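You operate a simulated robot arm through the tools that you are given. There is no shell and no other tool. Be economical: measure what you need, move in short steps, check, and stop when the job is done.

You run a simulated two-armed robot. Do the job below in one go: nothing can be reset, and whatever is moved stays where it is left.

JOB
Wipe the slatted board clean, shut the purple block in the blue counter drawer and start the teal fan.
Fine: wipe with that block.
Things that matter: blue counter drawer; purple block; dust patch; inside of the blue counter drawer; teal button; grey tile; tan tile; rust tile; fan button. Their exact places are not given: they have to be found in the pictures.

Only the result counts: the job must be done as asked and must still hold three seconds after the hand-in. Knocking over, shifting, dropping, spilling or breaking anything else fails it.

ROBOT AND FRAMES
Two 7-joint arms with two-finger parallel grippers on one trunk, on a base that drives. Base frame: it is fixed to the floor where the robot stands at the start and does not move with it; the origin is under the middle of the robot, x ahead of it, y to its left, z up. Units: m, degrees, N and s.
The left shoulder is at the start at [0.05, 0.161, 1.123], the right one opposite. With the tool pointing down near the work surface each hand reaches from about 0.22 to 0.68 m from the robot's upright axis, wherever it stands, measured 20 degrees to its own side. Places, roughly: blue counter drawer [0.6, 0, 0.7]; dust patch [0.6, 0.1, 0.8]; inside of the blue counter drawer [0.7, 0, 0.6]; teal button [0.9, -0.2, 0.9]; fan button [0.6, -1.5, 0.9]. Payload 3.43 kg a hand.
The tool frame of a hand sits at the grasp point between the pads (the TCP): z along the fingers, y along the line on which they close. The tips reach 0.03 m beyond it. Largest opening 0.094 m; finger width 0.028, thickness 0.01; the body of the gripper, 0.05 by 0.096 m, starts 0.055 m behind the TCP.
Orientation is that of the tool frame in the base frame, as a unit quaternion [w, x, y, z]. With the fingers straight down and closing along the base's y, the tool's x points along the base's -x, its y along +y and its z along -z.

CONTROLS
- The arms move only by the tool apply_moves. It takes "left_deltas", "right_deltas" or both (then of equal length, played together; a hand with none holds still); each is a list of rows, each a list of 7 numbers: the shift along the tool's x, y, z in units of 25 mm (1.0 is 25 mm), then the turn, a rotation vector about the tool's x, y, z in units of 5 degrees (1.0 is 5 degrees), then the finger opening in m, from 0 to 0.094. In form: [[tx, ty, tz, wx, wy, wz, claw], ...]. A call has 1 to 12 rows; each row shifts and turns the commanded pose from where the row before left it, along the tool's axes as they then stand. A call with a number of a shift or a turn outside -1 to 1 is refused whole. Each row takes 0.2 s and may step no farther than 0.05 m and 8.6 degrees from the row before; otherwise, or with a gripper value out of range, the whole call is refused. A pose out of reach is approached as far as the arm can. The call stops where the force on the tool passes 50 N (or 10 N more than at its start, if that is more) or the arm is blocked; 0.2 s more then pass. The fingers move at their own pace (about 0.045 m/s each) and stop on an object; they squeeze with about 33 N. The grip force told is the motor's: it shows also when the fingers shut on nothing. Time passes only in rows, and 0.2 s behind the last, so rows that do not move let the fingers close. The reply holds the time, the measured pose of the TCP, the force on the tool along the base axes, the opening and the grip force, in the units named above and with some noise, and new pictures: "views" is both (left out), scene, wrist or none (wrist: the cameras of the hands that moved).
- Cameras (640 x 400 px; columns grow to the right, rows downward): "scene" is now at [0.1316, -0.0136, 1.2532]; the picture's right is [-0.14, -0.99, 0.00], its down [-0.49, 0.07, -0.87] and it looks along [0.86, -0.12, -0.50] (base axes); focal length 214 px, centre (320, 200). "left" rides on the left gripper at [0.076, -0.014, -0.102] in its tool frame; the picture's right is [0.18, 0.98, 0.00], its down [-0.75, 0.14, -0.64] and it looks along [-0.63, 0.12, 0.77] (tool axes); focal length 243 px, centre (320, 200). "right" rides on the right gripper at [0.076, 0.014, -0.102] in its tool frame; the picture's right is [-0.18, 0.98, 0.00], its down [-0.75, -0.14, -0.64] and it looks along [-0.63, -0.12, 0.77] (tool axes); focal length 243 px, centre (320, 200).
- raise_lower(by): slides the trunk up (or, below 0, down) by that many m; the arms and the scene camera ride with it, the base frame stays. It gives what a move gives, with no picture.
- base_move(legs): drives the robot by 1 to 6 legs, each [ahead, left, turn to the left] in m, m and degrees, along the robot's own axes; the way and the turn of a leg run together, so that a leg with both is an arc; at most 1.5 m and 180 degrees a leg. The arms and the cameras ride along, it lands a little off, and it stops where it bumps. It gives what a move gives, and a new picture of the scene camera.
- aim_head(pan, tilt): turns the head with the scene camera to pan (to the left, within 80 degrees either way) and tilt (down, from -29 to 69), counted from straight ahead of the robot. It gives what a move gives, and a new picture of the scene camera.
- locate(camera, pixels): for up to 12 pixels [column, row] of the newest picture of that camera ("zoom" is the newest enlarged one), the place [x, y, z] in the base frame of the surface seen there, good to about 0.003 m. No time passes.
- close_up(camera, box): a new picture of the part [left, top, right, bottom] of that camera's present view, enlarged. No time passes.
- close_job(): hands the job in; it is judged then, once.

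Keep the steps short. Do not move on a guess: measure, check each grasp and each placing, and mend mistakes. In all there are 80 turns and 170 pictures (those below and enlarged ones count). Leave the grippers open and the arms clear of the work at the hand-in unless told otherwise, and finish with a single line.

The tools are called as name(argument=value, ...) on one line, values as JSON. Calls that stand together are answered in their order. apply_moves: Moves the arms, as the interface text tells. Its arguments: {"type":"object","properties":{"left_deltas":{"type":"array"},"right_deltas":{"type":"array"},"views":{"type":"string","enum":["both","scene","wrist","none"]}},"required":[]} The other tools are called the same way: raise_lower (by) slides the trunk up or down; base_move (legs) drives the base; aim_head (pan, tilt) turns the head that bears the scene camera; locate (camera, pixels) gives the place of the surface under pixels of a picture; close_up (camera, box) takes an enlarged picture of a part of a camera's view; close_job () hands the job in.

At the start:

```text
time_s: 0.0
left_position: [0.3943, 0.1138, 1.1666]
left_tool_rot: [0.0, -0.001, 1.0, 0.0]
left_ft_force: [0.6, 0.8, 0.3]
left_opening: 0.0937
left_grasp_force: 0.0
right_position: [0.3189, -0.1334, 1.2277]
right_tool_rot: [-0.001, 0.0, 1.0, 0.0]
right_ft_force: [-0.1, -0.2, -0.2]
right_opening: 0.094
right_grasp_force: 0.1
trunk travel left (down, up): [-0.15, 0.117]
robot x, y, heading: [0.0009, -0.0048, 0.2]
head pan, tilt: [-7.9, 29.9]
```

scene: 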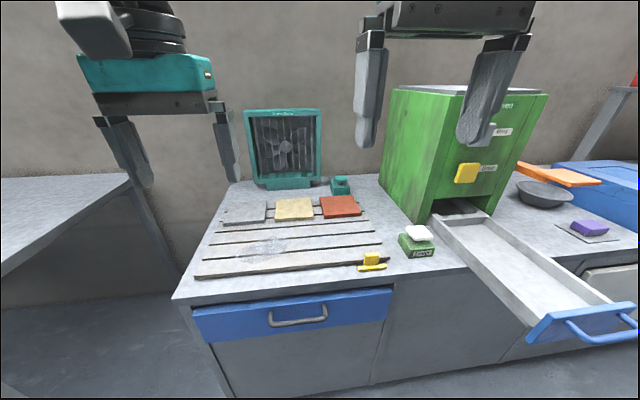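
right: 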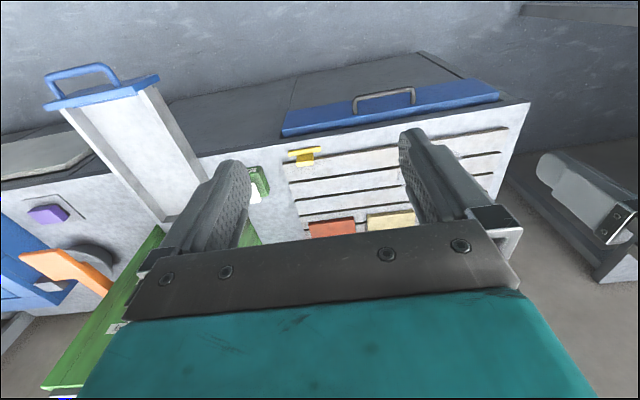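
left: 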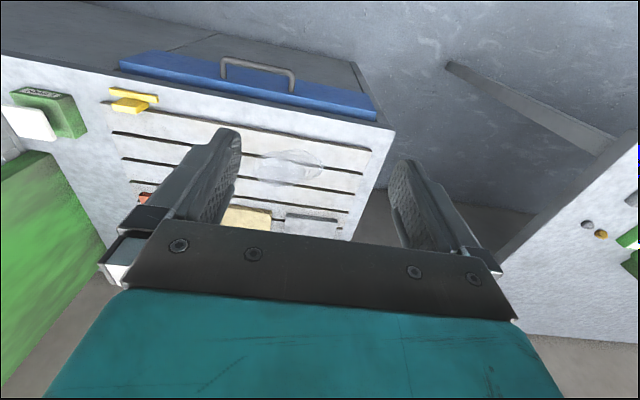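

I see the slatted board with the dust, the blue drawer below it, and the purple block at about (590,228) on the right. I'll enlarge these areas to read the details.

close_up(camera="scene", box=[180, 90, 460, 290])

close_up(camera="scene", box=[440, 60, 640, 260])

locate(camera="scene", pixels=[[590, 226], [340, 180], [262, 248], [298, 320], [246, 213], [294, 208], [340, 205], [371, 260], [417, 232], [570, 228], [284, 185], [610, 233]])

aim_head(pan=-65, tilt=25)

```text
2.00 times, centred on (320, 190) of scene
```

zoom: 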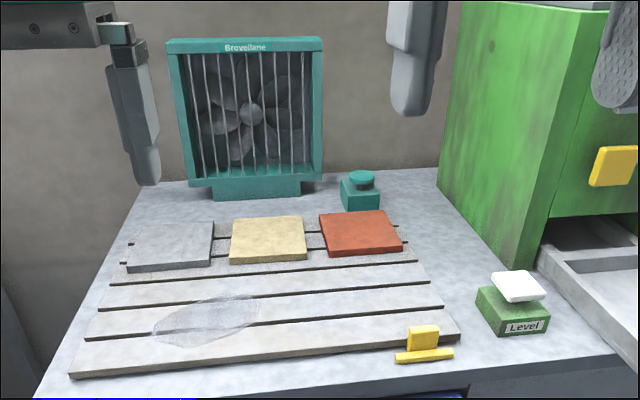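

```text
2.00 times, centred on (540, 160) of scene
```

zoom: 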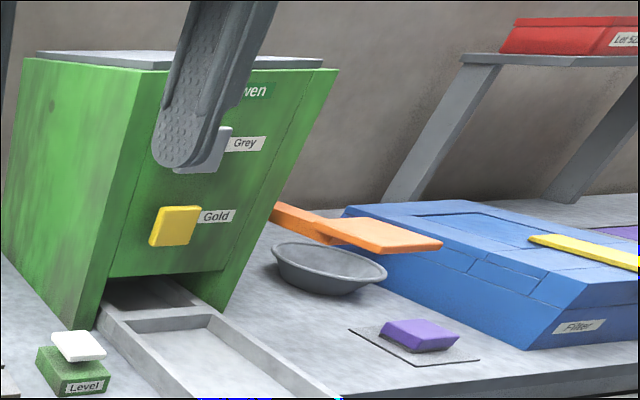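

```text
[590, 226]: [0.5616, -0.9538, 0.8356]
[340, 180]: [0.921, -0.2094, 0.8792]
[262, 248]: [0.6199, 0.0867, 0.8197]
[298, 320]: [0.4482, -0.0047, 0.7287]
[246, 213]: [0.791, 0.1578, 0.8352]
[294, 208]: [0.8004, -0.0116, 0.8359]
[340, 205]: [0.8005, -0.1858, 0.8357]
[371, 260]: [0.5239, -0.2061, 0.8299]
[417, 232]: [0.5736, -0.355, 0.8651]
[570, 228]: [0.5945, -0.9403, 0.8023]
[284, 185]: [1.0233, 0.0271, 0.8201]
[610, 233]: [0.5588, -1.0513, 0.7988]
```

```text
time_s: 1.3
left_position: [0.3945, 0.1137, 1.1662]
left_tool_rot: [0.0, -0.001, 1.0, 0.0]
left_ft_force: [-0.4, 0.3, -0.4]
left_opening: 0.0939
left_grasp_force: 0.0
right_position: [0.3209, -0.132, 1.2269]
right_tool_rot: [0.0, 0.0, 1.0, 0.0]
right_ft_force: [-0.8, -0.1, -0.6]
right_opening: 0.0937
right_grasp_force: 0.2
trunk travel left (down, up): [-0.15, 0.117]
robot x, y, heading: [-0.001, 0.0018, 0.2]
head pan, tilt: [-65.0, 25.0]
```

scene: 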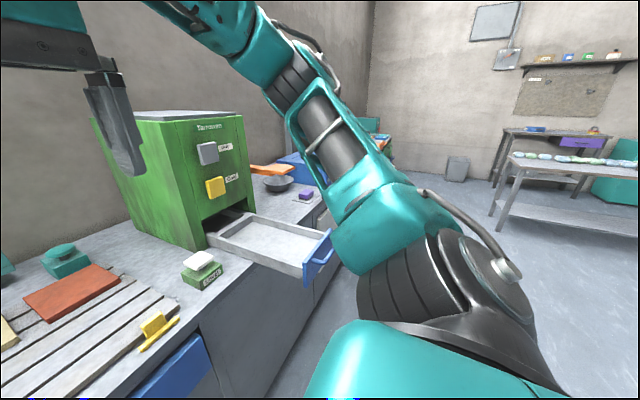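

The fan button should be farther right, and the green unit's open drawer sticks out in the way. I'll measure the drawer handle and look further right.

locate(camera="scene", pixels=[[315, 270], [329, 240], [306, 282], [305, 194], [200, 340], [290, 310], [265, 168], [200, 258]])

close_up(camera="scene", box=[0, 200, 240, 400])

close_up(camera="scene", box=[180, 100, 420, 300])

```text
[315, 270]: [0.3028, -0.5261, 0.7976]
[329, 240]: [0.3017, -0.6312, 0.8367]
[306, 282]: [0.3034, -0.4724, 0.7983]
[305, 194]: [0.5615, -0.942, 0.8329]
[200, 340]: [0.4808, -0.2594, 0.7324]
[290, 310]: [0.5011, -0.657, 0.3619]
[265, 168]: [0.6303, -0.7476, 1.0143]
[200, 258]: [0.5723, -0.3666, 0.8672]
```

```text
2.00 times, centred on (120, 300) of scene
```

zoom: 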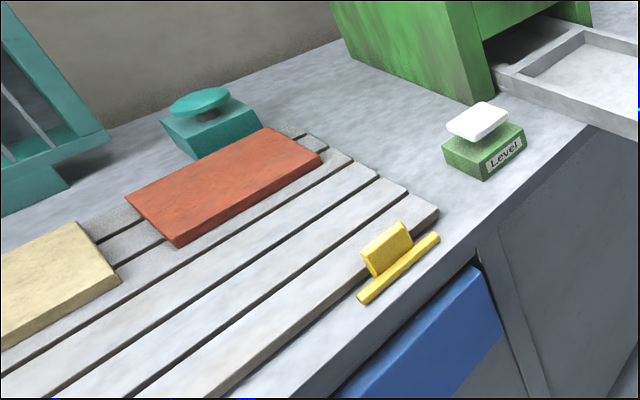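

```text
2.00 times, centred on (300, 200) of scene
```

zoom: 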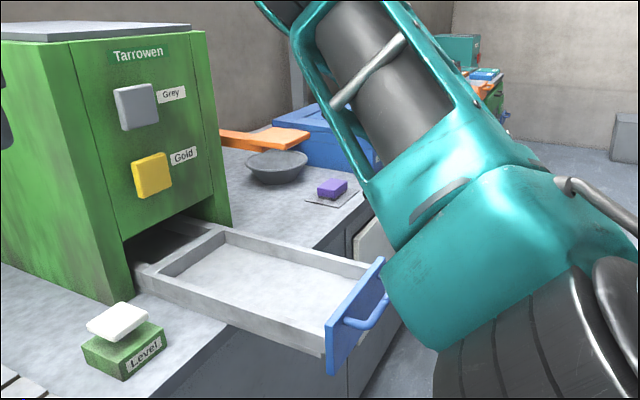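

The drawer front is at x≈0.30, so I'll back off 0.35 m, go about 1.0 m right, and then look at the block and the far counter.

base_move(legs=[[-0.35, 0, 0], [0, -1.0, 0]])

aim_head(pan=-20, tilt=25)

```text
time_s: 8.3
left_position: [0.048, -0.884, 1.1666]
left_tool_rot: [-0.001, 0.001, 1.0, -0.001]
left_ft_force: [0.4, -0.2, -0.1]
left_opening: 0.094
left_grasp_force: 0.1
right_position: [-0.0273, -1.1289, 1.2265]
right_tool_rot: [0.0, 0.001, 1.0, 0.0]
right_ft_force: [0.0, -0.7, 0.4]
right_opening: 0.0941
right_grasp_force: 0.0
trunk travel left (down, up): [-0.15, 0.117]
robot x, y, heading: [-0.35, -0.9937, 0.1]
head pan, tilt: [-65.0, 25.0]
```

scene: 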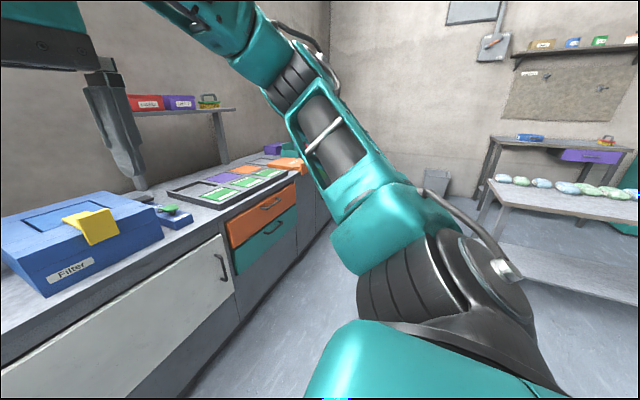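

```text
time_s: 9.4
left_position: [0.0465, -0.8824, 1.1653]
left_tool_rot: [0.0, 0.0, 1.0, 0.0]
left_ft_force: [0.2, 0.0, 0.4]
left_opening: 0.0942
left_grasp_force: 0.1
right_position: [-0.0269, -1.13, 1.227]
right_tool_rot: [0.0, 0.001, 1.0, 0.001]
right_ft_force: [-0.1, -0.3, -0.6]
right_opening: 0.094
right_grasp_force: 0.0
trunk travel left (down, up): [-0.15, 0.117]
robot x, y, heading: [-0.3422, -0.9965, 0.1]
head pan, tilt: [-20.0, 25.0]
```

scene: 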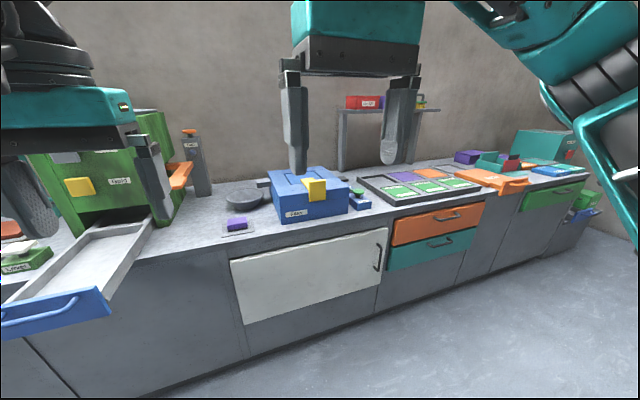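

A small blue unit with a green button sits right of the Filter box at about (358,198), which fits the fan button's rough place. I'll enlarge and measure it.

close_up(camera="scene", box=[260, 150, 420, 250])

locate(camera="scene", pixels=[[357, 192], [360, 203], [310, 212], [237, 221], [316, 189], [240, 230], [372, 196]])

close_up(camera="scene", box=[140, 120, 300, 240])

```text
4.00 times, centred on (340, 200) of scene
```

zoom: 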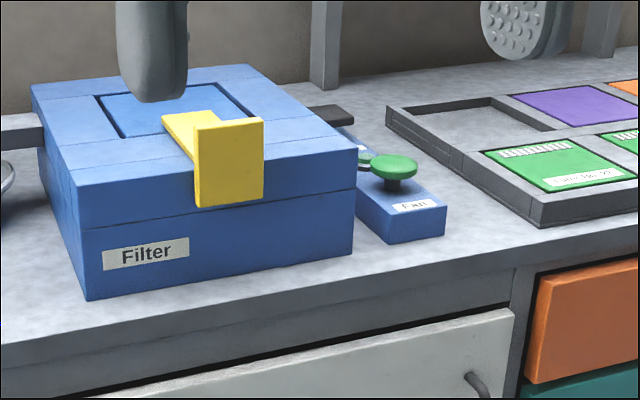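

```text
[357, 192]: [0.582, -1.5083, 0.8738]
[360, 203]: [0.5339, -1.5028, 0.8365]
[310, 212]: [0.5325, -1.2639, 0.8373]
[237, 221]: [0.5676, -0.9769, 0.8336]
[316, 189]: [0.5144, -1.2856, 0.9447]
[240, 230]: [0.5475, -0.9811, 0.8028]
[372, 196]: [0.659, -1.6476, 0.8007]
```

```text
3.33 times, centred on (220, 180) of scene
```

zoom: 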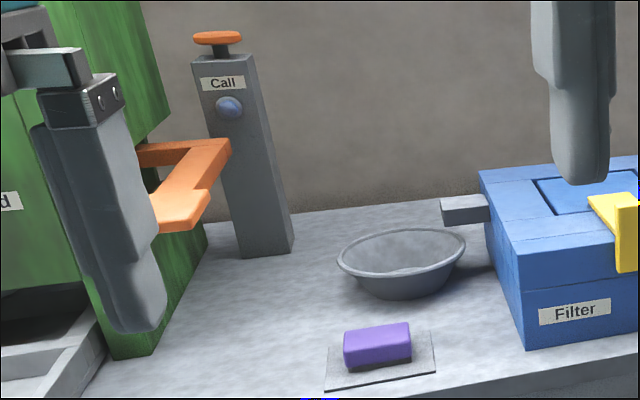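

The label there seems to start with "Fa", and there's a second control behind the first. I'll drive closer to read it.

base_move(legs=[[0, -0.3, 0], [0.3, 0, 0]])

aim_head(pan=-18, tilt=40)

```text
time_s: 13.1
left_position: [0.3445, -1.1782, 1.1667]
left_tool_rot: [0.001, 0.0, 1.0, 0.0]
left_ft_force: [-0.4, 0.1, -0.5]
left_opening: 0.0941
left_grasp_force: 0.1
right_position: [0.2698, -1.4262, 1.2275]
right_tool_rot: [0.0, 0.001, 1.0, 0.0]
right_ft_force: [-0.1, 0.2, -0.8]
right_opening: 0.0941
right_grasp_force: 0.0
trunk travel left (down, up): [-0.15, 0.117]
robot x, y, heading: [-0.0531, -1.2936, -0.0]
head pan, tilt: [-20.0, 25.0]
```

scene: 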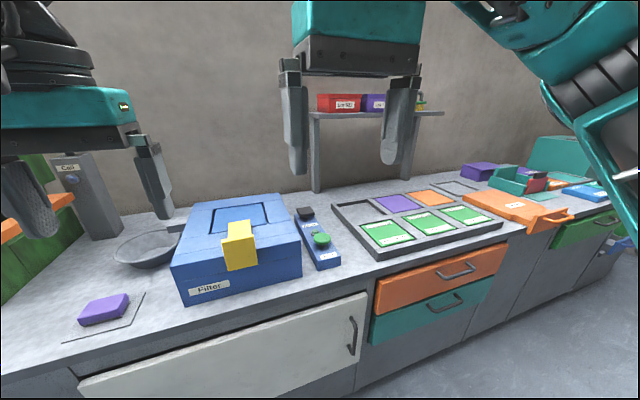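

```text
time_s: 13.8
left_position: [0.3445, -1.1798, 1.1667]
left_tool_rot: [0.0, 0.001, 1.0, 0.0]
left_ft_force: [-0.5, -0.8, -0.7]
left_opening: 0.0938
left_grasp_force: 0.1
right_position: [0.2693, -1.4253, 1.228]
right_tool_rot: [-0.001, 0.002, 1.0, 0.0]
right_ft_force: [0.0, -0.1, -0.2]
right_opening: 0.0936
right_grasp_force: 0.1
trunk travel left (down, up): [-0.15, 0.117]
robot x, y, heading: [-0.0528, -1.2931, -0.3]
head pan, tilt: [-18.0, 40.0]
```

scene: 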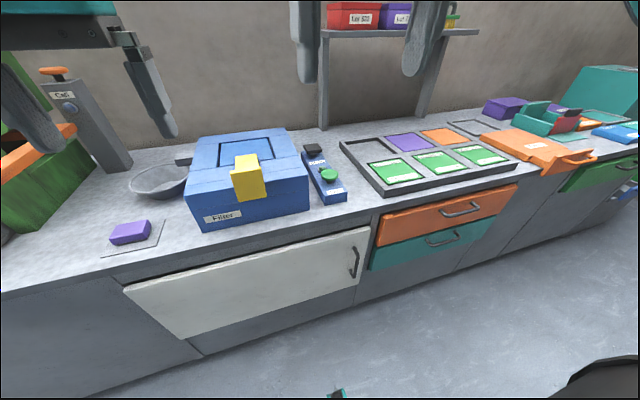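

close_up(camera="scene", box=[285, 135, 365, 215])

locate(camera="scene", pixels=[[329, 175], [313, 148], [318, 164], [335, 192], [120, 231], [130, 225], [150, 223], [131, 240], [163, 222], [102, 254], [152, 240], [116, 243]])

close_up(camera="scene", box=[80, 190, 180, 270])

```text
5.00 times, centred on (325, 175) of scene
```

zoom: 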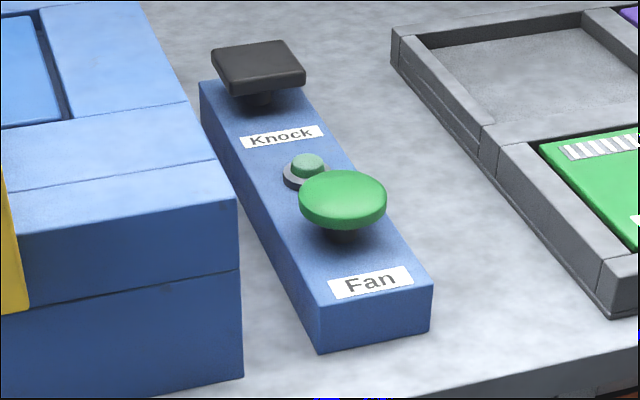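

```text
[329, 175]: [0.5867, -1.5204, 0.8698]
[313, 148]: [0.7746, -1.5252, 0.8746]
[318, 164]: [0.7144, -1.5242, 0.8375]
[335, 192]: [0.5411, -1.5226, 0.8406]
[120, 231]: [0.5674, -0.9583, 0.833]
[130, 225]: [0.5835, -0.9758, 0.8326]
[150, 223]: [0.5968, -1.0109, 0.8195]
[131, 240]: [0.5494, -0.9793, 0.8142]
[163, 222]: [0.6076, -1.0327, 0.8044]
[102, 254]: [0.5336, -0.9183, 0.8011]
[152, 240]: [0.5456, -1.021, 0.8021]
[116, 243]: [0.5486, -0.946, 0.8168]
```

```text
5.00 times, centred on (130, 230) of scene
```

zoom: 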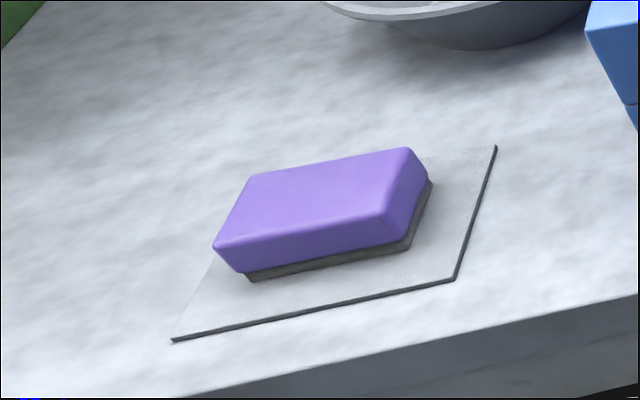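

The blue panel's buttons read "Knock" and "Fan", and they sit with the blue Filter box. The teal fan has its own teal button beside it, so I'll try that one first later. Next I'll measure the purple block's corners in this zoom.

locate(camera="zoom", pixels=[[222, 242], [383, 212], [405, 155], [255, 178], [315, 195], [247, 276], [408, 245], [428, 185], [180, 335], [453, 278], [490, 152], [240, 265]])

base_move(legs=[[0, 0.38, 0]])

aim_head(pan=0, tilt=45)

```text
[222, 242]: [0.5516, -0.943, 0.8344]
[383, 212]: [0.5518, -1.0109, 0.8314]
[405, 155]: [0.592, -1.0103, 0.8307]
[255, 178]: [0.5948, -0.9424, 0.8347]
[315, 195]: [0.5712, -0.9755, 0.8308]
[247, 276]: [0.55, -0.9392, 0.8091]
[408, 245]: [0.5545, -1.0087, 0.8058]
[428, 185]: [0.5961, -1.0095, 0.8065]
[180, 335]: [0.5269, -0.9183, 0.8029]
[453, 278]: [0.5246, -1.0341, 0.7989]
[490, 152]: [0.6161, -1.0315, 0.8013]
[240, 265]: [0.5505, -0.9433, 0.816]
```

```text
time_s: 16.2
left_position: [0.3464, -0.8029, 1.1663]
left_tool_rot: [0.001, 0.004, 1.0, 0.0]
left_ft_force: [-0.3, 0.7, -0.1]
left_opening: 0.0941
left_grasp_force: 0.1
right_position: [0.2707, -1.0486, 1.2281]
right_tool_rot: [0.0, 0.004, 1.0, 0.0]
right_ft_force: [-0.4, -0.2, 0.3]
right_opening: 0.0939
right_grasp_force: 0.0
trunk travel left (down, up): [-0.15, 0.117]
robot x, y, heading: [-0.0496, -0.911, -0.2]
head pan, tilt: [-18.0, 40.0]
```

scene: 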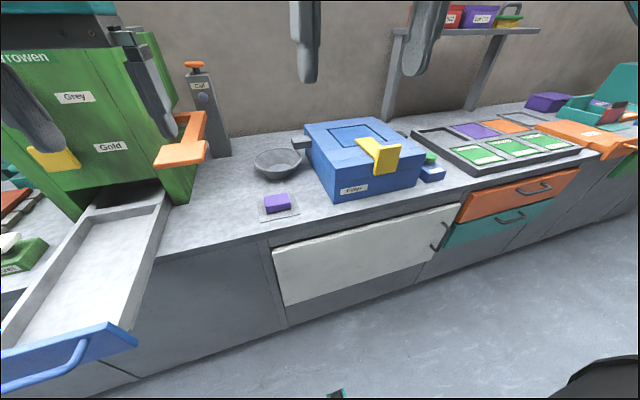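

```text
time_s: 17.1
left_position: [0.3456, -0.8026, 1.1662]
left_tool_rot: [0.0, 0.004, 1.0, 0.0]
left_ft_force: [0.2, 0.7, -1.0]
left_opening: 0.0939
left_grasp_force: 0.0
right_position: [0.2713, -1.0481, 1.2266]
right_tool_rot: [0.0, 0.004, 1.0, 0.0]
right_ft_force: [0.2, -0.2, 0.7]
right_opening: 0.0942
right_grasp_force: 0.0
trunk travel left (down, up): [-0.15, 0.117]
robot x, y, heading: [-0.0487, -0.9135, -0.5]
head pan, tilt: [0.0, 45.0]
```

scene: 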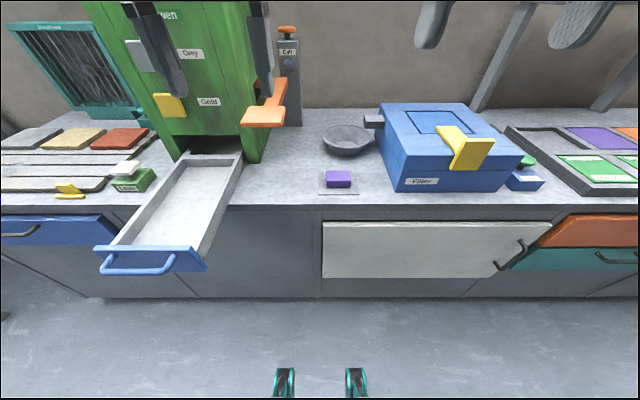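

The block's centre is at (0.573, -0.977), its top is at z 0.833, and it measures about 0.045 × 0.072 m, square to the axes. I'll bring the right hand above it, closing along y.

apply_moves(right_deltas=[[-1, 0.24, 1, 0, 0, 0, 0.094], [-1, 0.24, 1, 0, 0, 0, 0.094], [-1, 0.24, 1, 0, 0, 0, 0.094], [-1, 0.24, 1, 0, 0, 0, 0.094], [-1, 0.24, 1, 0, 0, 0, 0.094], [-1, 0.24, 1, 0, 0, 0, 0.094], [-1, 0.24, 1, 0, 0, 0, 0.094], [-1, 0.24, 1, 0, 0, 0, 0.094], [-1, 0.24, 1, 0, 0, 0, 0.094], [-1, 0.24, 1, 0, 0, 0, 0.094], [-1, 0.24, 1, 0, 0, 0, 0.094], [-1, 0.24, 1, 0, 0, 0, 0.094]])

```text
time_s: 19.6
left_position: [0.3462, -0.8022, 1.1665]
left_tool_rot: [0.0, 0.003, 1.0, -0.001]
left_ft_force: [-0.5, 1.1, 0.3]
left_opening: 0.0941
left_grasp_force: 0.0
right_position: [0.5699, -0.9772, 0.9274]
right_tool_rot: [0.001, 0.001, 1.0, 0.0]
right_ft_force: [0.1, 0.0, 0.6]
right_opening: 0.0939
right_grasp_force: 0.1
trunk travel left (down, up): [-0.15, 0.117]
robot x, y, heading: [-0.0483, -0.9119, -0.4]
head pan, tilt: [0.0, 45.0]
```

scene: 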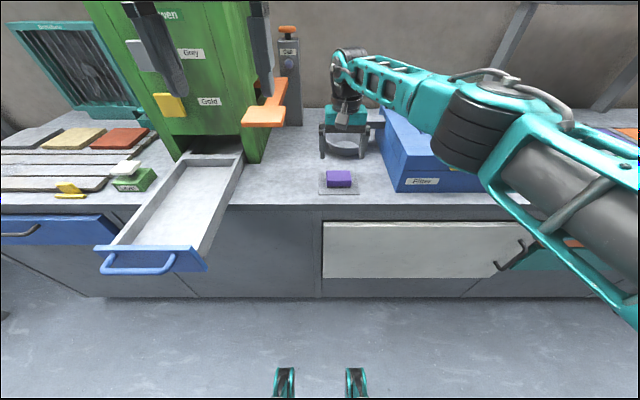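
right: 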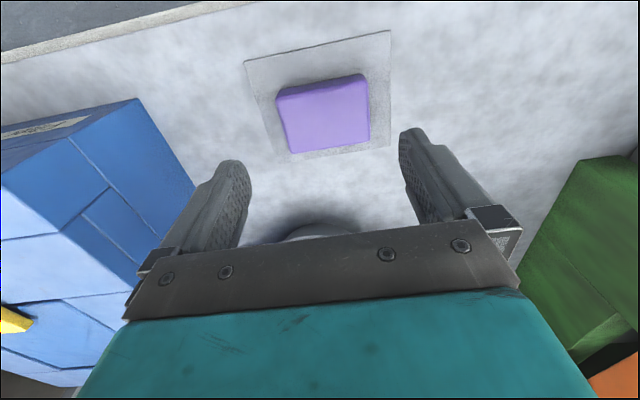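

The hand is over the block. I'll go down 0.086 m and close.

apply_moves(right_deltas=[[-0.1, 0, 0.9, 0, 0, 0, 0.094], [0, 0, 0.9, 0, 0, 0, 0.094], [0, 0, 0.9, 0, 0, 0, 0.094], [0, 0, 0.75, 0, 0, 0, 0.094]])

```text
time_s: 20.6
left_position: [0.3464, -0.8038, 1.1675]
left_tool_rot: [0.001, 0.003, 1.0, 0.0]
left_ft_force: [-0.2, -0.5, 1.3]
left_opening: 0.094
left_grasp_force: 0.1
right_position: [0.5692, -0.9796, 0.8409]
right_tool_rot: [0.0, 0.004, 1.0, -0.001]
right_ft_force: [-0.3, -0.1, 0.5]
right_opening: 0.094
right_grasp_force: 0.1
right hand out of reach, approached as far as the arm can: row 4
trunk travel left (down, up): [-0.15, 0.117]
robot x, y, heading: [-0.0476, -0.9128, -0.7]
head pan, tilt: [0.0, 45.0]
```

scene: 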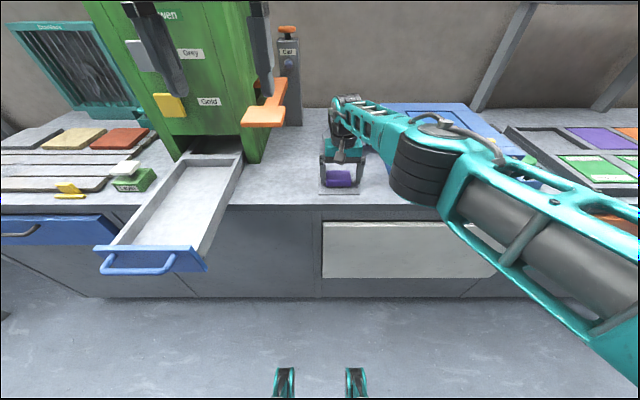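
right: 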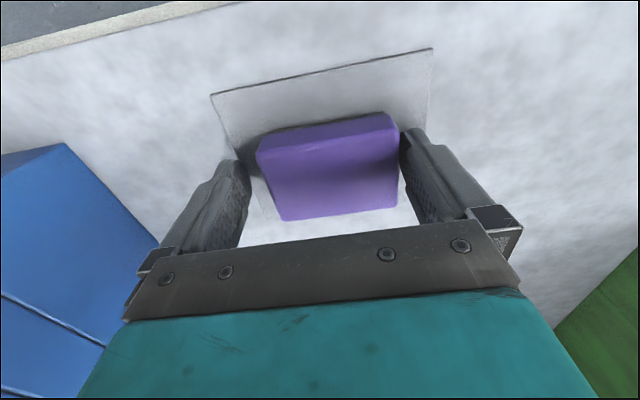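

The block sits about 5 mm to the +y side between the fingers. I'll shift 4 mm and close.

apply_moves(right_deltas=[[0, 0.16, 0, 0, 0, 0, 0.094], [0, 0, 0, 0, 0, 0, 0.05], [0, 0, 0, 0, 0, 0, 0.05], [0, 0, 0, 0, 0, 0, 0.05]], views="none")

apply_moves(right_deltas=[[0, 0, -1, 0, 0, 0, 0.05], [0, 0, -1, 0, 0, 0, 0.05], [0, 0, -1, 0, 0, 0, 0.05], [0, 0, -1, 0, 0, 0, 0.05]], views="wrist")

```text
time_s: 21.6
left_position: [0.3471, -0.8019, 1.1663]
left_tool_rot: [0.0, 0.004, 1.0, 0.0]
left_ft_force: [0.3, 0.2, -0.3]
left_opening: 0.0938
left_grasp_force: 0.1
right_position: [0.5686, -0.9758, 0.8411]
right_tool_rot: [0.0, 0.004, 1.0, 0.0]
right_ft_force: [0.0, -0.3, -0.1]
right_opening: 0.0731
right_grasp_force: 32.6
trunk travel left (down, up): [-0.15, 0.117]
robot x, y, heading: [-0.0481, -0.9164, -0.5]
head pan, tilt: [0.0, 45.0]
```

```text
time_s: 22.6
left_position: [0.3458, -0.8028, 1.166]
left_tool_rot: [0.0, 0.005, 1.0, 0.0]
left_ft_force: [0.2, 0.5, -0.8]
left_opening: 0.0941
left_grasp_force: 0.1
right_position: [0.5739, -0.9743, 0.9413]
right_tool_rot: [-0.001, 0.005, 1.0, -0.001]
right_ft_force: [-0.3, 0.2, -0.1]
right_opening: 0.0504
right_grasp_force: 0.2
right hand out of reach, approached as far as the arm can: row 2
trunk travel left (down, up): [-0.15, 0.117]
robot x, y, heading: [-0.0505, -0.9137, -0.2]
head pan, tilt: [0.0, 45.0]
```

right: 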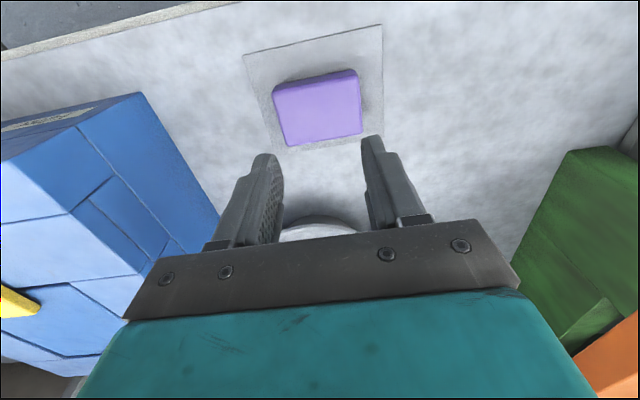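

The block slipped out: the grip was too shallow and the arm was at its reach limit. I'll check the block, pull the hand back, and bring the base 0.09 m closer.

apply_moves(right_deltas=[[1, 0, 0, 0, 0, 0, 0.094], [1, 0, 0, 0, 0, 0, 0.094], [1, 0, 0, 0, 0, 0, 0.094]], views="none")

base_move(legs=[[0.09, 0, 0]])

apply_moves(right_deltas=[[0, 0, 0, 0, 0, 0, 0.094]], views="wrist")

```text
time_s: 23.4
left_position: [0.347, -0.8018, 1.1671]
left_tool_rot: [0.001, 0.003, 1.0, 0.0]
left_ft_force: [-0.6, -0.3, -0.2]
left_opening: 0.0939
left_grasp_force: 0.1
right_position: [0.5749, -0.974, 0.9407]
right_tool_rot: [-0.002, 0.005, 1.0, -0.001]
right_ft_force: [-0.8, -0.3, 0.1]
right_opening: 0.0941
right_grasp_force: 0.0
right hand out of reach, approached as far as the arm can: row 1, 2, 3
trunk travel left (down, up): [-0.15, 0.117]
robot x, y, heading: [-0.0502, -0.9127, -0.6]
head pan, tilt: [0.0, 45.0]
```

```text
time_s: 24.6
left_position: [0.4372, -0.8022, 1.1665]
left_tool_rot: [0.0, 0.002, 1.0, 0.0]
left_ft_force: [-0.2, 0.6, -0.8]
left_opening: 0.0938
left_grasp_force: 0.1
right_position: [0.6655, -0.9721, 0.9409]
right_tool_rot: [-0.001, 0.003, 1.0, 0.0]
right_ft_force: [0.0, -0.4, 0.1]
right_opening: 0.094
right_grasp_force: 0.1
trunk travel left (down, up): [-0.15, 0.117]
robot x, y, heading: [0.0426, -0.9115, -0.4]
head pan, tilt: [0.0, 45.0]
```

scene: 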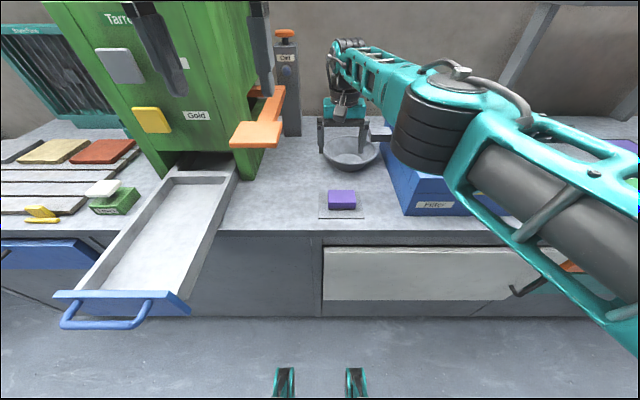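

```text
time_s: 24.9
left_position: [0.4359, -0.8035, 1.1657]
left_tool_rot: [-0.001, 0.002, 1.0, 0.0]
left_ft_force: [1.1, 0.1, 0.3]
left_opening: 0.094
left_grasp_force: 0.0
right_position: [0.665, -0.972, 0.9411]
right_tool_rot: [-0.001, 0.002, 1.0, 0.0]
right_ft_force: [-0.2, 0.2, 0.8]
right_opening: 0.0942
right_grasp_force: 0.1
trunk travel left (down, up): [-0.15, 0.117]
robot x, y, heading: [0.04, -0.9127, -0.3]
head pan, tilt: [0.0, 45.0]
```

right: 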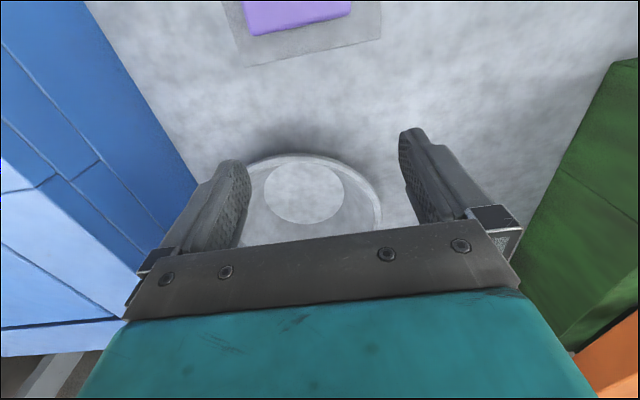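

The arm did not follow the pull-back, which suggests a joint limit. I'll try rising first and then moving back.

apply_moves(right_deltas=[[0, 0, -1, 0, 0, 0, 0.094], [0, 0, -1, 0, 0, 0, 0.094], [0.5, 0, -1, 0, 0, 0, 0.094], [1, 0, -0.5, 0, 0, 0, 0.094]], views="scene")

```text
time_s: 25.9
left_position: [0.4351, -0.8026, 1.1661]
left_tool_rot: [0.001, 0.0, 1.0, 0.0]
left_ft_force: [0.6, 1.5, -0.6]
left_opening: 0.0939
left_grasp_force: 0.1
right_position: [0.6258, -0.9723, 1.0278]
right_tool_rot: [-0.001, 0.003, 1.0, 0.0]
right_ft_force: [-0.1, -0.3, 0.2]
right_opening: 0.0942
right_grasp_force: 0.1
trunk travel left (down, up): [-0.15, 0.117]
robot x, y, heading: [0.0427, -0.9143, -0.1]
head pan, tilt: [0.0, 45.0]
```

scene: 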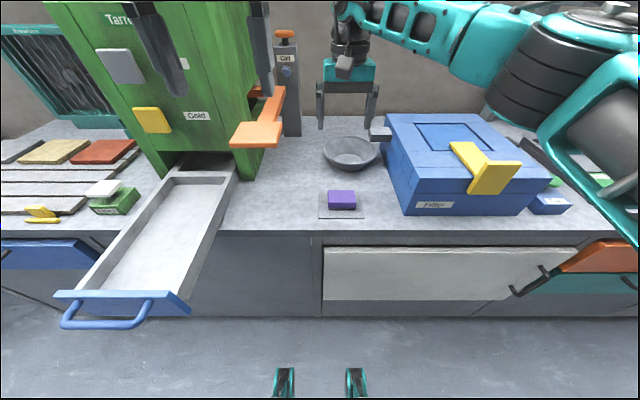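

It moves again. Now I'll go to a point above the block at (0.573, -0.976, 0.90).

apply_moves(right_deltas=[[1, -0.05, 0, 0, 0, 0, 0.094], [1, -0.05, 0, 0, 0, 0, 0.094], [0.1, -0.05, 1, 0, 0, 0, 0.094], [0, 0, 1, 0, 0, 0, 0.094], [0, 0, 1, 0, 0, 0, 0.094], [0, 0, 1, 0, 0, 0, 0.094], [0, 0, 1, 0, 0, 0, 0.094]])

```text
time_s: 27.6
left_position: [0.4357, -0.802, 1.1663]
left_tool_rot: [0.0, 0.003, 1.0, 0.0]
left_ft_force: [0.0, -0.4, 0.2]
left_opening: 0.0942
left_grasp_force: 0.0
right_position: [0.5739, -0.975, 0.9037]
right_tool_rot: [-0.003, 0.002, 1.0, -0.001]
right_ft_force: [0.3, 0.2, -0.3]
right_opening: 0.0941
right_grasp_force: 0.1
trunk travel left (down, up): [-0.15, 0.117]
robot x, y, heading: [0.0415, -0.9121, -0.4]
head pan, tilt: [0.0, 45.0]
```

scene: 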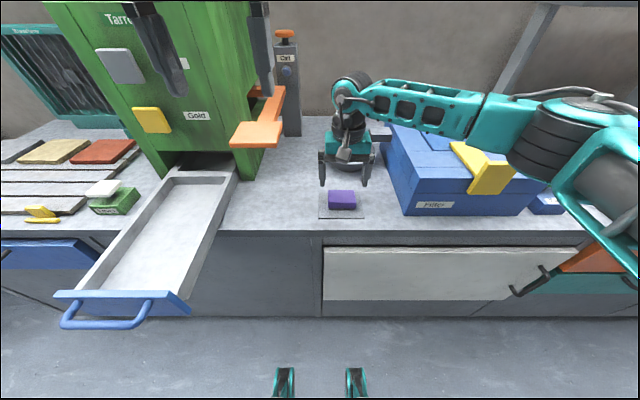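
right: 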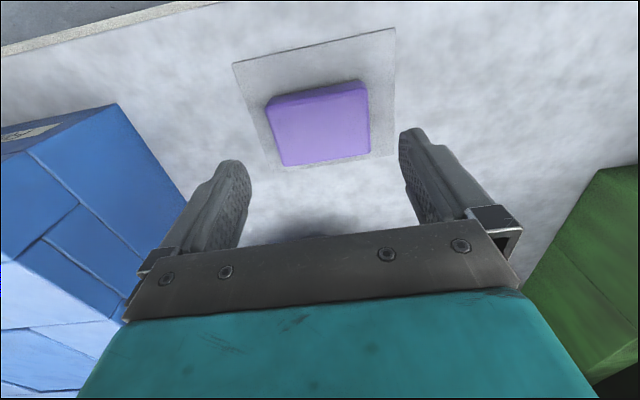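

I'll locate the block again in the wrist picture.

locate(camera="right", pixels=[[271, 106], [361, 86], [367, 150], [287, 162], [320, 127]])

```text
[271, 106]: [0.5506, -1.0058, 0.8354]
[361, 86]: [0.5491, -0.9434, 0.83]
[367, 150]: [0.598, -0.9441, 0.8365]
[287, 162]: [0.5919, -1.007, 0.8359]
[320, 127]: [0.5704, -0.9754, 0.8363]
```

The block is at (0.572, -0.975) and hasn't moved. I'll go down to z≈0.834, close, and then lift a little as a test.

apply_moves(right_deltas=[[0.05, 0, 0.9, 0, 0, 0, 0.094], [0, 0, 0.9, 0, 0, 0, 0.094], [0, 0, 0.95, 0, 0, 0, 0.094], [0, 0, 0, 0, 0, 0, 0.03], [0, 0, 0, 0, 0, 0, 0.03], [0, 0, 0, 0, 0, 0, 0.03], [0, 0, 0, 0, 0, 0, 0.03]])

```text
time_s: 29.1
left_position: [0.4355, -0.8037, 1.1661]
left_tool_rot: [0.002, 0.002, 1.0, 0.0]
left_ft_force: [1.0, -1.4, -0.2]
left_opening: 0.094
left_grasp_force: 0.0
right_position: [0.5745, -0.9751, 0.8354]
right_tool_rot: [-0.002, 0.002, 1.0, 0.001]
right_ft_force: [-0.3, 0.7, 0.4]
right_opening: 0.078
right_grasp_force: 33.6
trunk travel left (down, up): [-0.15, 0.117]
robot x, y, heading: [0.0425, -0.916, -0.2]
head pan, tilt: [0.0, 45.0]
```

scene: 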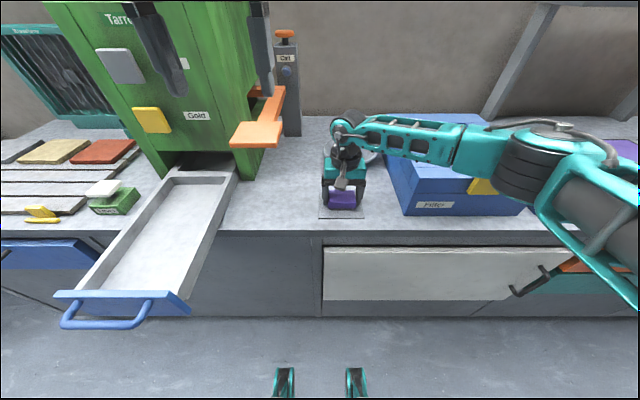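
right: 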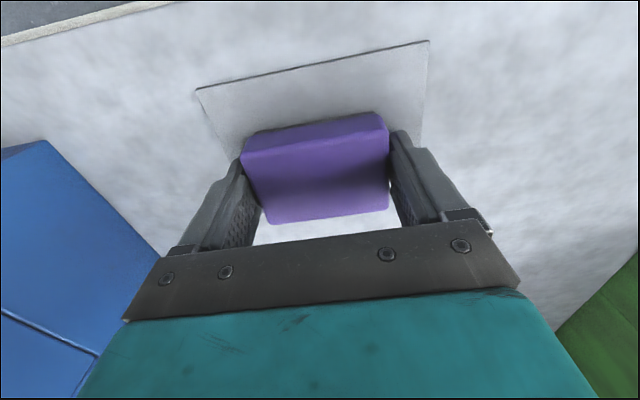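

It is held at 0.078 m opening with 33.6 N. I'll lift slowly and look.

apply_moves(right_deltas=[[0, 0, -0.4, 0, 0, 0, 0.03], [0, 0, -0.4, 0, 0, 0, 0.03], [0, 0, -0.4, 0, 0, 0, 0.03], [0, 0, -0.4, 0, 0, 0, 0.03], [0, 0, -0.4, 0, 0, 0, 0.03]], views="wrist")

```text
time_s: 30.4
left_position: [0.4354, -0.8024, 1.1666]
left_tool_rot: [0.001, 0.001, 1.0, -0.001]
left_ft_force: [0.5, -0.4, -0.3]
left_opening: 0.094
left_grasp_force: 0.1
right_position: [0.5733, -0.9743, 0.885]
right_tool_rot: [-0.001, 0.003, 1.0, 0.0]
right_ft_force: [-0.1, 1.0, -0.8]
right_opening: 0.0775
right_grasp_force: 32.7
trunk travel left (down, up): [-0.15, 0.117]
robot x, y, heading: [0.0405, -0.9179, -0.5]
head pan, tilt: [0.0, 45.0]
```

right: 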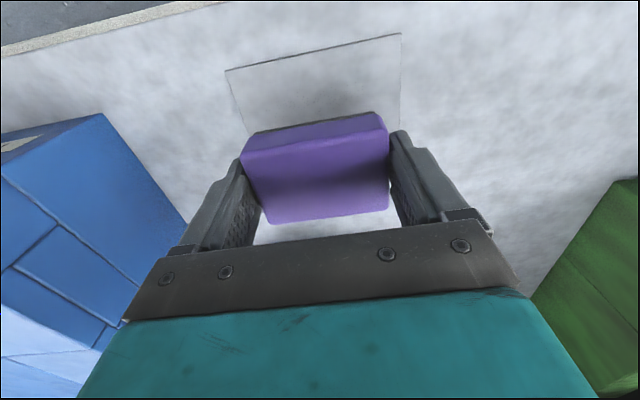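

The block is held and the pad stays in place. I'll raise and pull in the hand, then drive back and left towards the board.

apply_moves(right_deltas=[[0, 0, -1, 0, 0, 0, 0.03], [0, 0, -1, 0, 0, 0, 0.03], [0, 0, -1, 0, 0, 0, 0.03], [0, 0, -1, 0, 0, 0, 0.03], [0.6, 0, -1, 0, 0, 0, 0.03], [1, 0, -1, 0, 0, 0, 0.03], [1, 0, -1, 0, 0, 0, 0.03], [1, 0, -0.5, 0, 0, 0, 0.03], [1, 0, 0, 0, 0, 0, 0.03]], views="none")

base_move(legs=[[-0.4, 0, 0], [0, 1.03, 0]])

aim_head(pan=15, tilt=25)

```text
time_s: 32.4
left_position: [0.436, -0.8021, 1.1659]
left_tool_rot: [0.0, 0.001, 1.0, 0.0]
left_ft_force: [0.2, 0.1, 0.7]
left_opening: 0.0941
left_grasp_force: 0.1
right_position: [0.4562, -0.9742, 1.072]
right_tool_rot: [-0.002, 0.003, 1.0, -0.002]
right_ft_force: [0.7, 0.6, -1.2]
right_opening: 0.0779
right_grasp_force: 33.5
trunk travel left (down, up): [-0.15, 0.117]
robot x, y, heading: [0.0436, -0.9107, -0.4]
head pan, tilt: [0.0, 45.0]
```

```text
time_s: 39.9
left_position: [0.0283, 0.2591, 1.1658]
left_tool_rot: [0.001, -0.002, 1.0, 0.0]
left_ft_force: [-0.1, 0.0, 0.1]
left_opening: 0.0939
left_grasp_force: 0.1
right_position: [0.0495, 0.0858, 1.0726]
right_tool_rot: [-0.002, 0.0, 1.0, -0.001]
right_ft_force: [-0.2, -0.2, -0.2]
right_opening: 0.0777
right_grasp_force: 33.8
trunk travel left (down, up): [-0.15, 0.117]
robot x, y, heading: [-0.3643, 0.1445, 0.2]
head pan, tilt: [0.0, 45.0]
```

scene: 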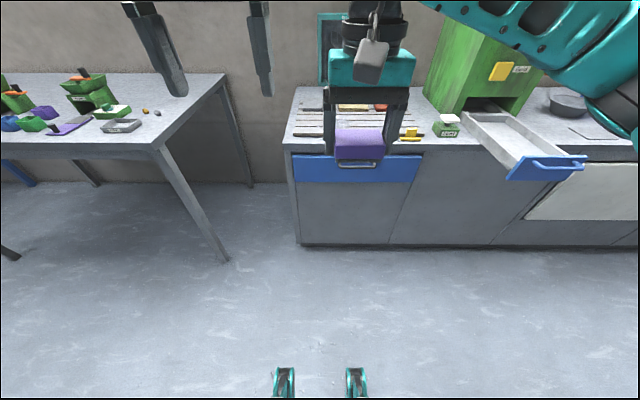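

```text
time_s: 40.8
left_position: [0.0266, 0.2597, 1.1672]
left_tool_rot: [0.0, -0.002, 1.0, 0.0]
left_ft_force: [0.1, -0.9, 0.0]
left_opening: 0.0939
left_grasp_force: 0.1
right_position: [0.0494, 0.0868, 1.0719]
right_tool_rot: [-0.002, -0.001, 1.0, -0.001]
right_ft_force: [0.6, 0.0, -1.5]
right_opening: 0.0774
right_grasp_force: 33.2
trunk travel left (down, up): [-0.15, 0.117]
robot x, y, heading: [-0.3659, 0.1444, -0.1]
head pan, tilt: [15.0, 25.0]
```

scene: 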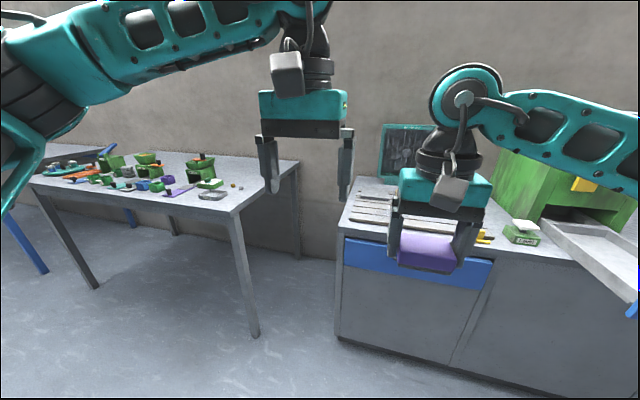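

I'll check the left table's corner for clearance before driving in.

locate(camera="scene", pixels=[[236, 212], [298, 165], [252, 335], [346, 233]])

base_move(legs=[[0.42, 0, 0]])

aim_head(pan=0, tilt=48)

```text
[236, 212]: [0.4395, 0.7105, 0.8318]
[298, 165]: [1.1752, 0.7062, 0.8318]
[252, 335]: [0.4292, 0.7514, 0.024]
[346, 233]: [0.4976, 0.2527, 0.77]
```

```text
time_s: 43.3
left_position: [0.4427, 0.2538, 1.1666]
left_tool_rot: [0.001, 0.003, 1.0, 0.0]
left_ft_force: [0.2, 0.7, -0.3]
left_opening: 0.0939
left_grasp_force: 0.0
right_position: [0.4624, 0.0812, 1.0704]
right_tool_rot: [-0.003, 0.003, 1.0, 0.0]
right_ft_force: [0.4, -0.2, -1.3]
right_opening: 0.0776
right_grasp_force: 33.0
trunk travel left (down, up): [-0.15, 0.117]
robot x, y, heading: [0.0471, 0.1413, -0.2]
head pan, tilt: [15.0, 25.0]
```

scene: 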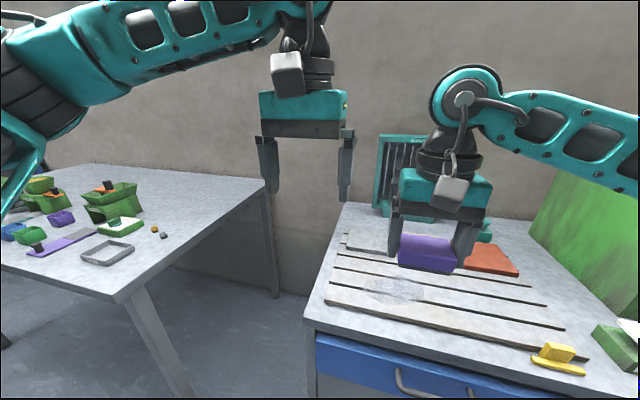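

```text
time_s: 44.2
left_position: [0.4417, 0.2543, 1.1666]
left_tool_rot: [0.001, 0.002, 1.0, -0.001]
left_ft_force: [0.1, 0.5, 0.4]
left_opening: 0.094
left_grasp_force: 0.1
right_position: [0.4622, 0.0814, 1.0717]
right_tool_rot: [-0.002, 0.004, 1.0, 0.0]
right_ft_force: [0.4, 0.0, -0.1]
right_opening: 0.0778
right_grasp_force: 33.5
trunk travel left (down, up): [-0.15, 0.117]
robot x, y, heading: [0.0482, 0.1405, -0.5]
head pan, tilt: [0.0, 48.0]
```

scene: 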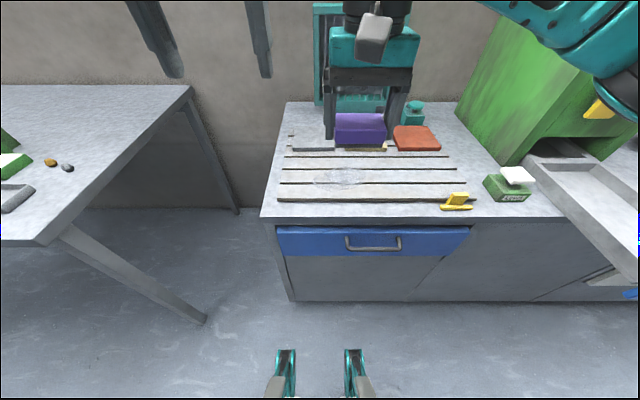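

Now a close look at the dust patch, to measure how far it reaches.

close_up(camera="scene", box=[265, 140, 425, 220])

locate(camera="scene", pixels=[[314, 182], [363, 176], [338, 168], [338, 187], [338, 176], [286, 156], [279, 200], [476, 200], [450, 156], [310, 150], [457, 205], [365, 150]])

close_up(camera="scene", box=[280, 100, 440, 180])

```text
4.00 times, centred on (345, 180) of scene
```

zoom: 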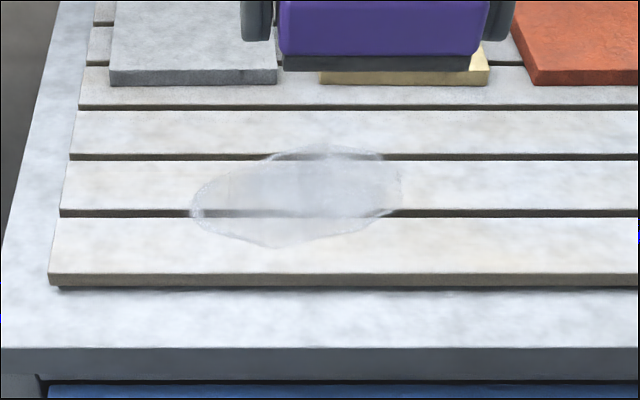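

```text
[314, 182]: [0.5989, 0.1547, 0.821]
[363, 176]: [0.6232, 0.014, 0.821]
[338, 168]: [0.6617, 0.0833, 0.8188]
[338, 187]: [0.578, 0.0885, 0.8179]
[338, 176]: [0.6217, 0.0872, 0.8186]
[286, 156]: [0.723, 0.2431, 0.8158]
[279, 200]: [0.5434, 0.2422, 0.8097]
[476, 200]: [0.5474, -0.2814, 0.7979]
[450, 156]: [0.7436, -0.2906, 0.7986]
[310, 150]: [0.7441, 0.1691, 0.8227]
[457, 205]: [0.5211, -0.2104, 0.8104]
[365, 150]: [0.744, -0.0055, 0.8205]
```

```text
4.00 times, centred on (360, 140) of scene
```

zoom: 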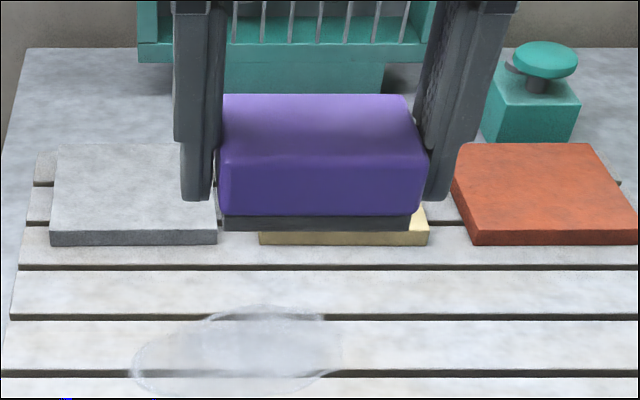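

The patch covers about x 0.575–0.67 and y 0.01–0.165 on the board top at z≈0.820. The tiles start at x≈0.745, so there's room. The block's underside is about 0.032 m below the TCP. I'll move above the patch's near-left end.

apply_moves(right_deltas=[[-0.6, 0.3, 1, 0, 0, 0, 0.03], [-0.6, 0.3, 1, 0, 0, 0, 0.03], [-0.6, 0.3, 1, 0, 0, 0, 0.03], [-0.6, 0.3, 1, 0, 0, 0, 0.03], [-0.6, 0.3, 1, 0, 0, 0, 0.03], [-0.6, 0.3, 1, 0, 0, 0, 0.03], [-0.6, 0.3, 0.9, 0, 0, 0, 0.03], [-0.6, 0.3, 0.7, 0, 0, 0, 0.03]])

```text
time_s: 46.0
left_position: [0.4404, 0.2551, 1.1675]
left_tool_rot: [0.0, 0.003, 1.0, 0.0]
left_ft_force: [0.3, -0.3, -0.2]
left_opening: 0.0941
left_grasp_force: 0.0
right_position: [0.5812, 0.1422, 0.8829]
right_tool_rot: [-0.001, 0.004, 1.0, 0.0]
right_ft_force: [-0.4, 1.3, -0.7]
right_opening: 0.0776
right_grasp_force: 33.0
trunk travel left (down, up): [-0.15, 0.117]
robot x, y, heading: [0.0453, 0.1435, -0.3]
head pan, tilt: [0.0, 48.0]
```

scene: 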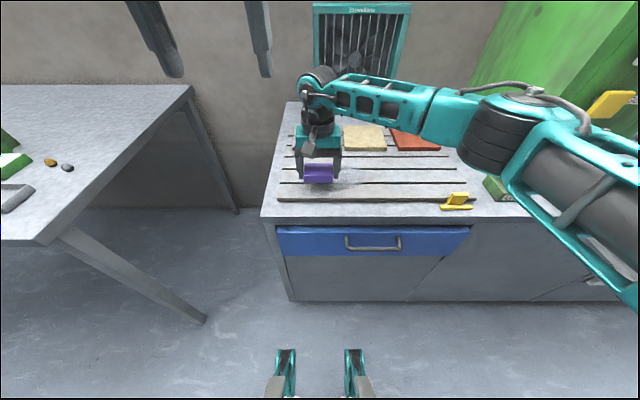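
right: 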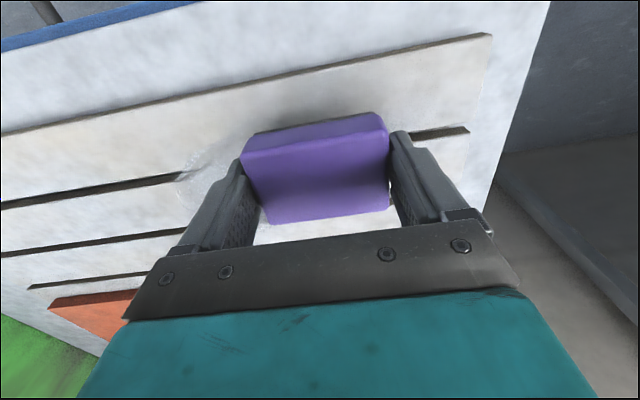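

I'll lower gently to the board and read the force.

apply_moves(right_deltas=[[0, 0, 0.6, 0, 0, 0, 0.03], [0, 0, 0.5, 0, 0, 0, 0.03], [0, 0, 0.15, 0, 0, 0, 0.03], [0, 0, 0.1, 0, 0, 0, 0.03]], views="none")

```text
time_s: 47.0
left_position: [0.4408, 0.2531, 1.1675]
left_tool_rot: [0.001, 0.002, 1.0, 0.0]
left_ft_force: [0.3, 0.5, 0.6]
left_opening: 0.094
left_grasp_force: 0.0
right_position: [0.5834, 0.1415, 0.8526]
right_tool_rot: [0.0, 0.003, 1.0, 0.0]
right_ft_force: [1.4, -1.1, 15.5]
right_opening: 0.0773
right_grasp_force: 32.9
trunk travel left (down, up): [-0.15, 0.117]
robot x, y, heading: [0.048, 0.1411, -0.5]
head pan, tilt: [0.0, 48.0]
```

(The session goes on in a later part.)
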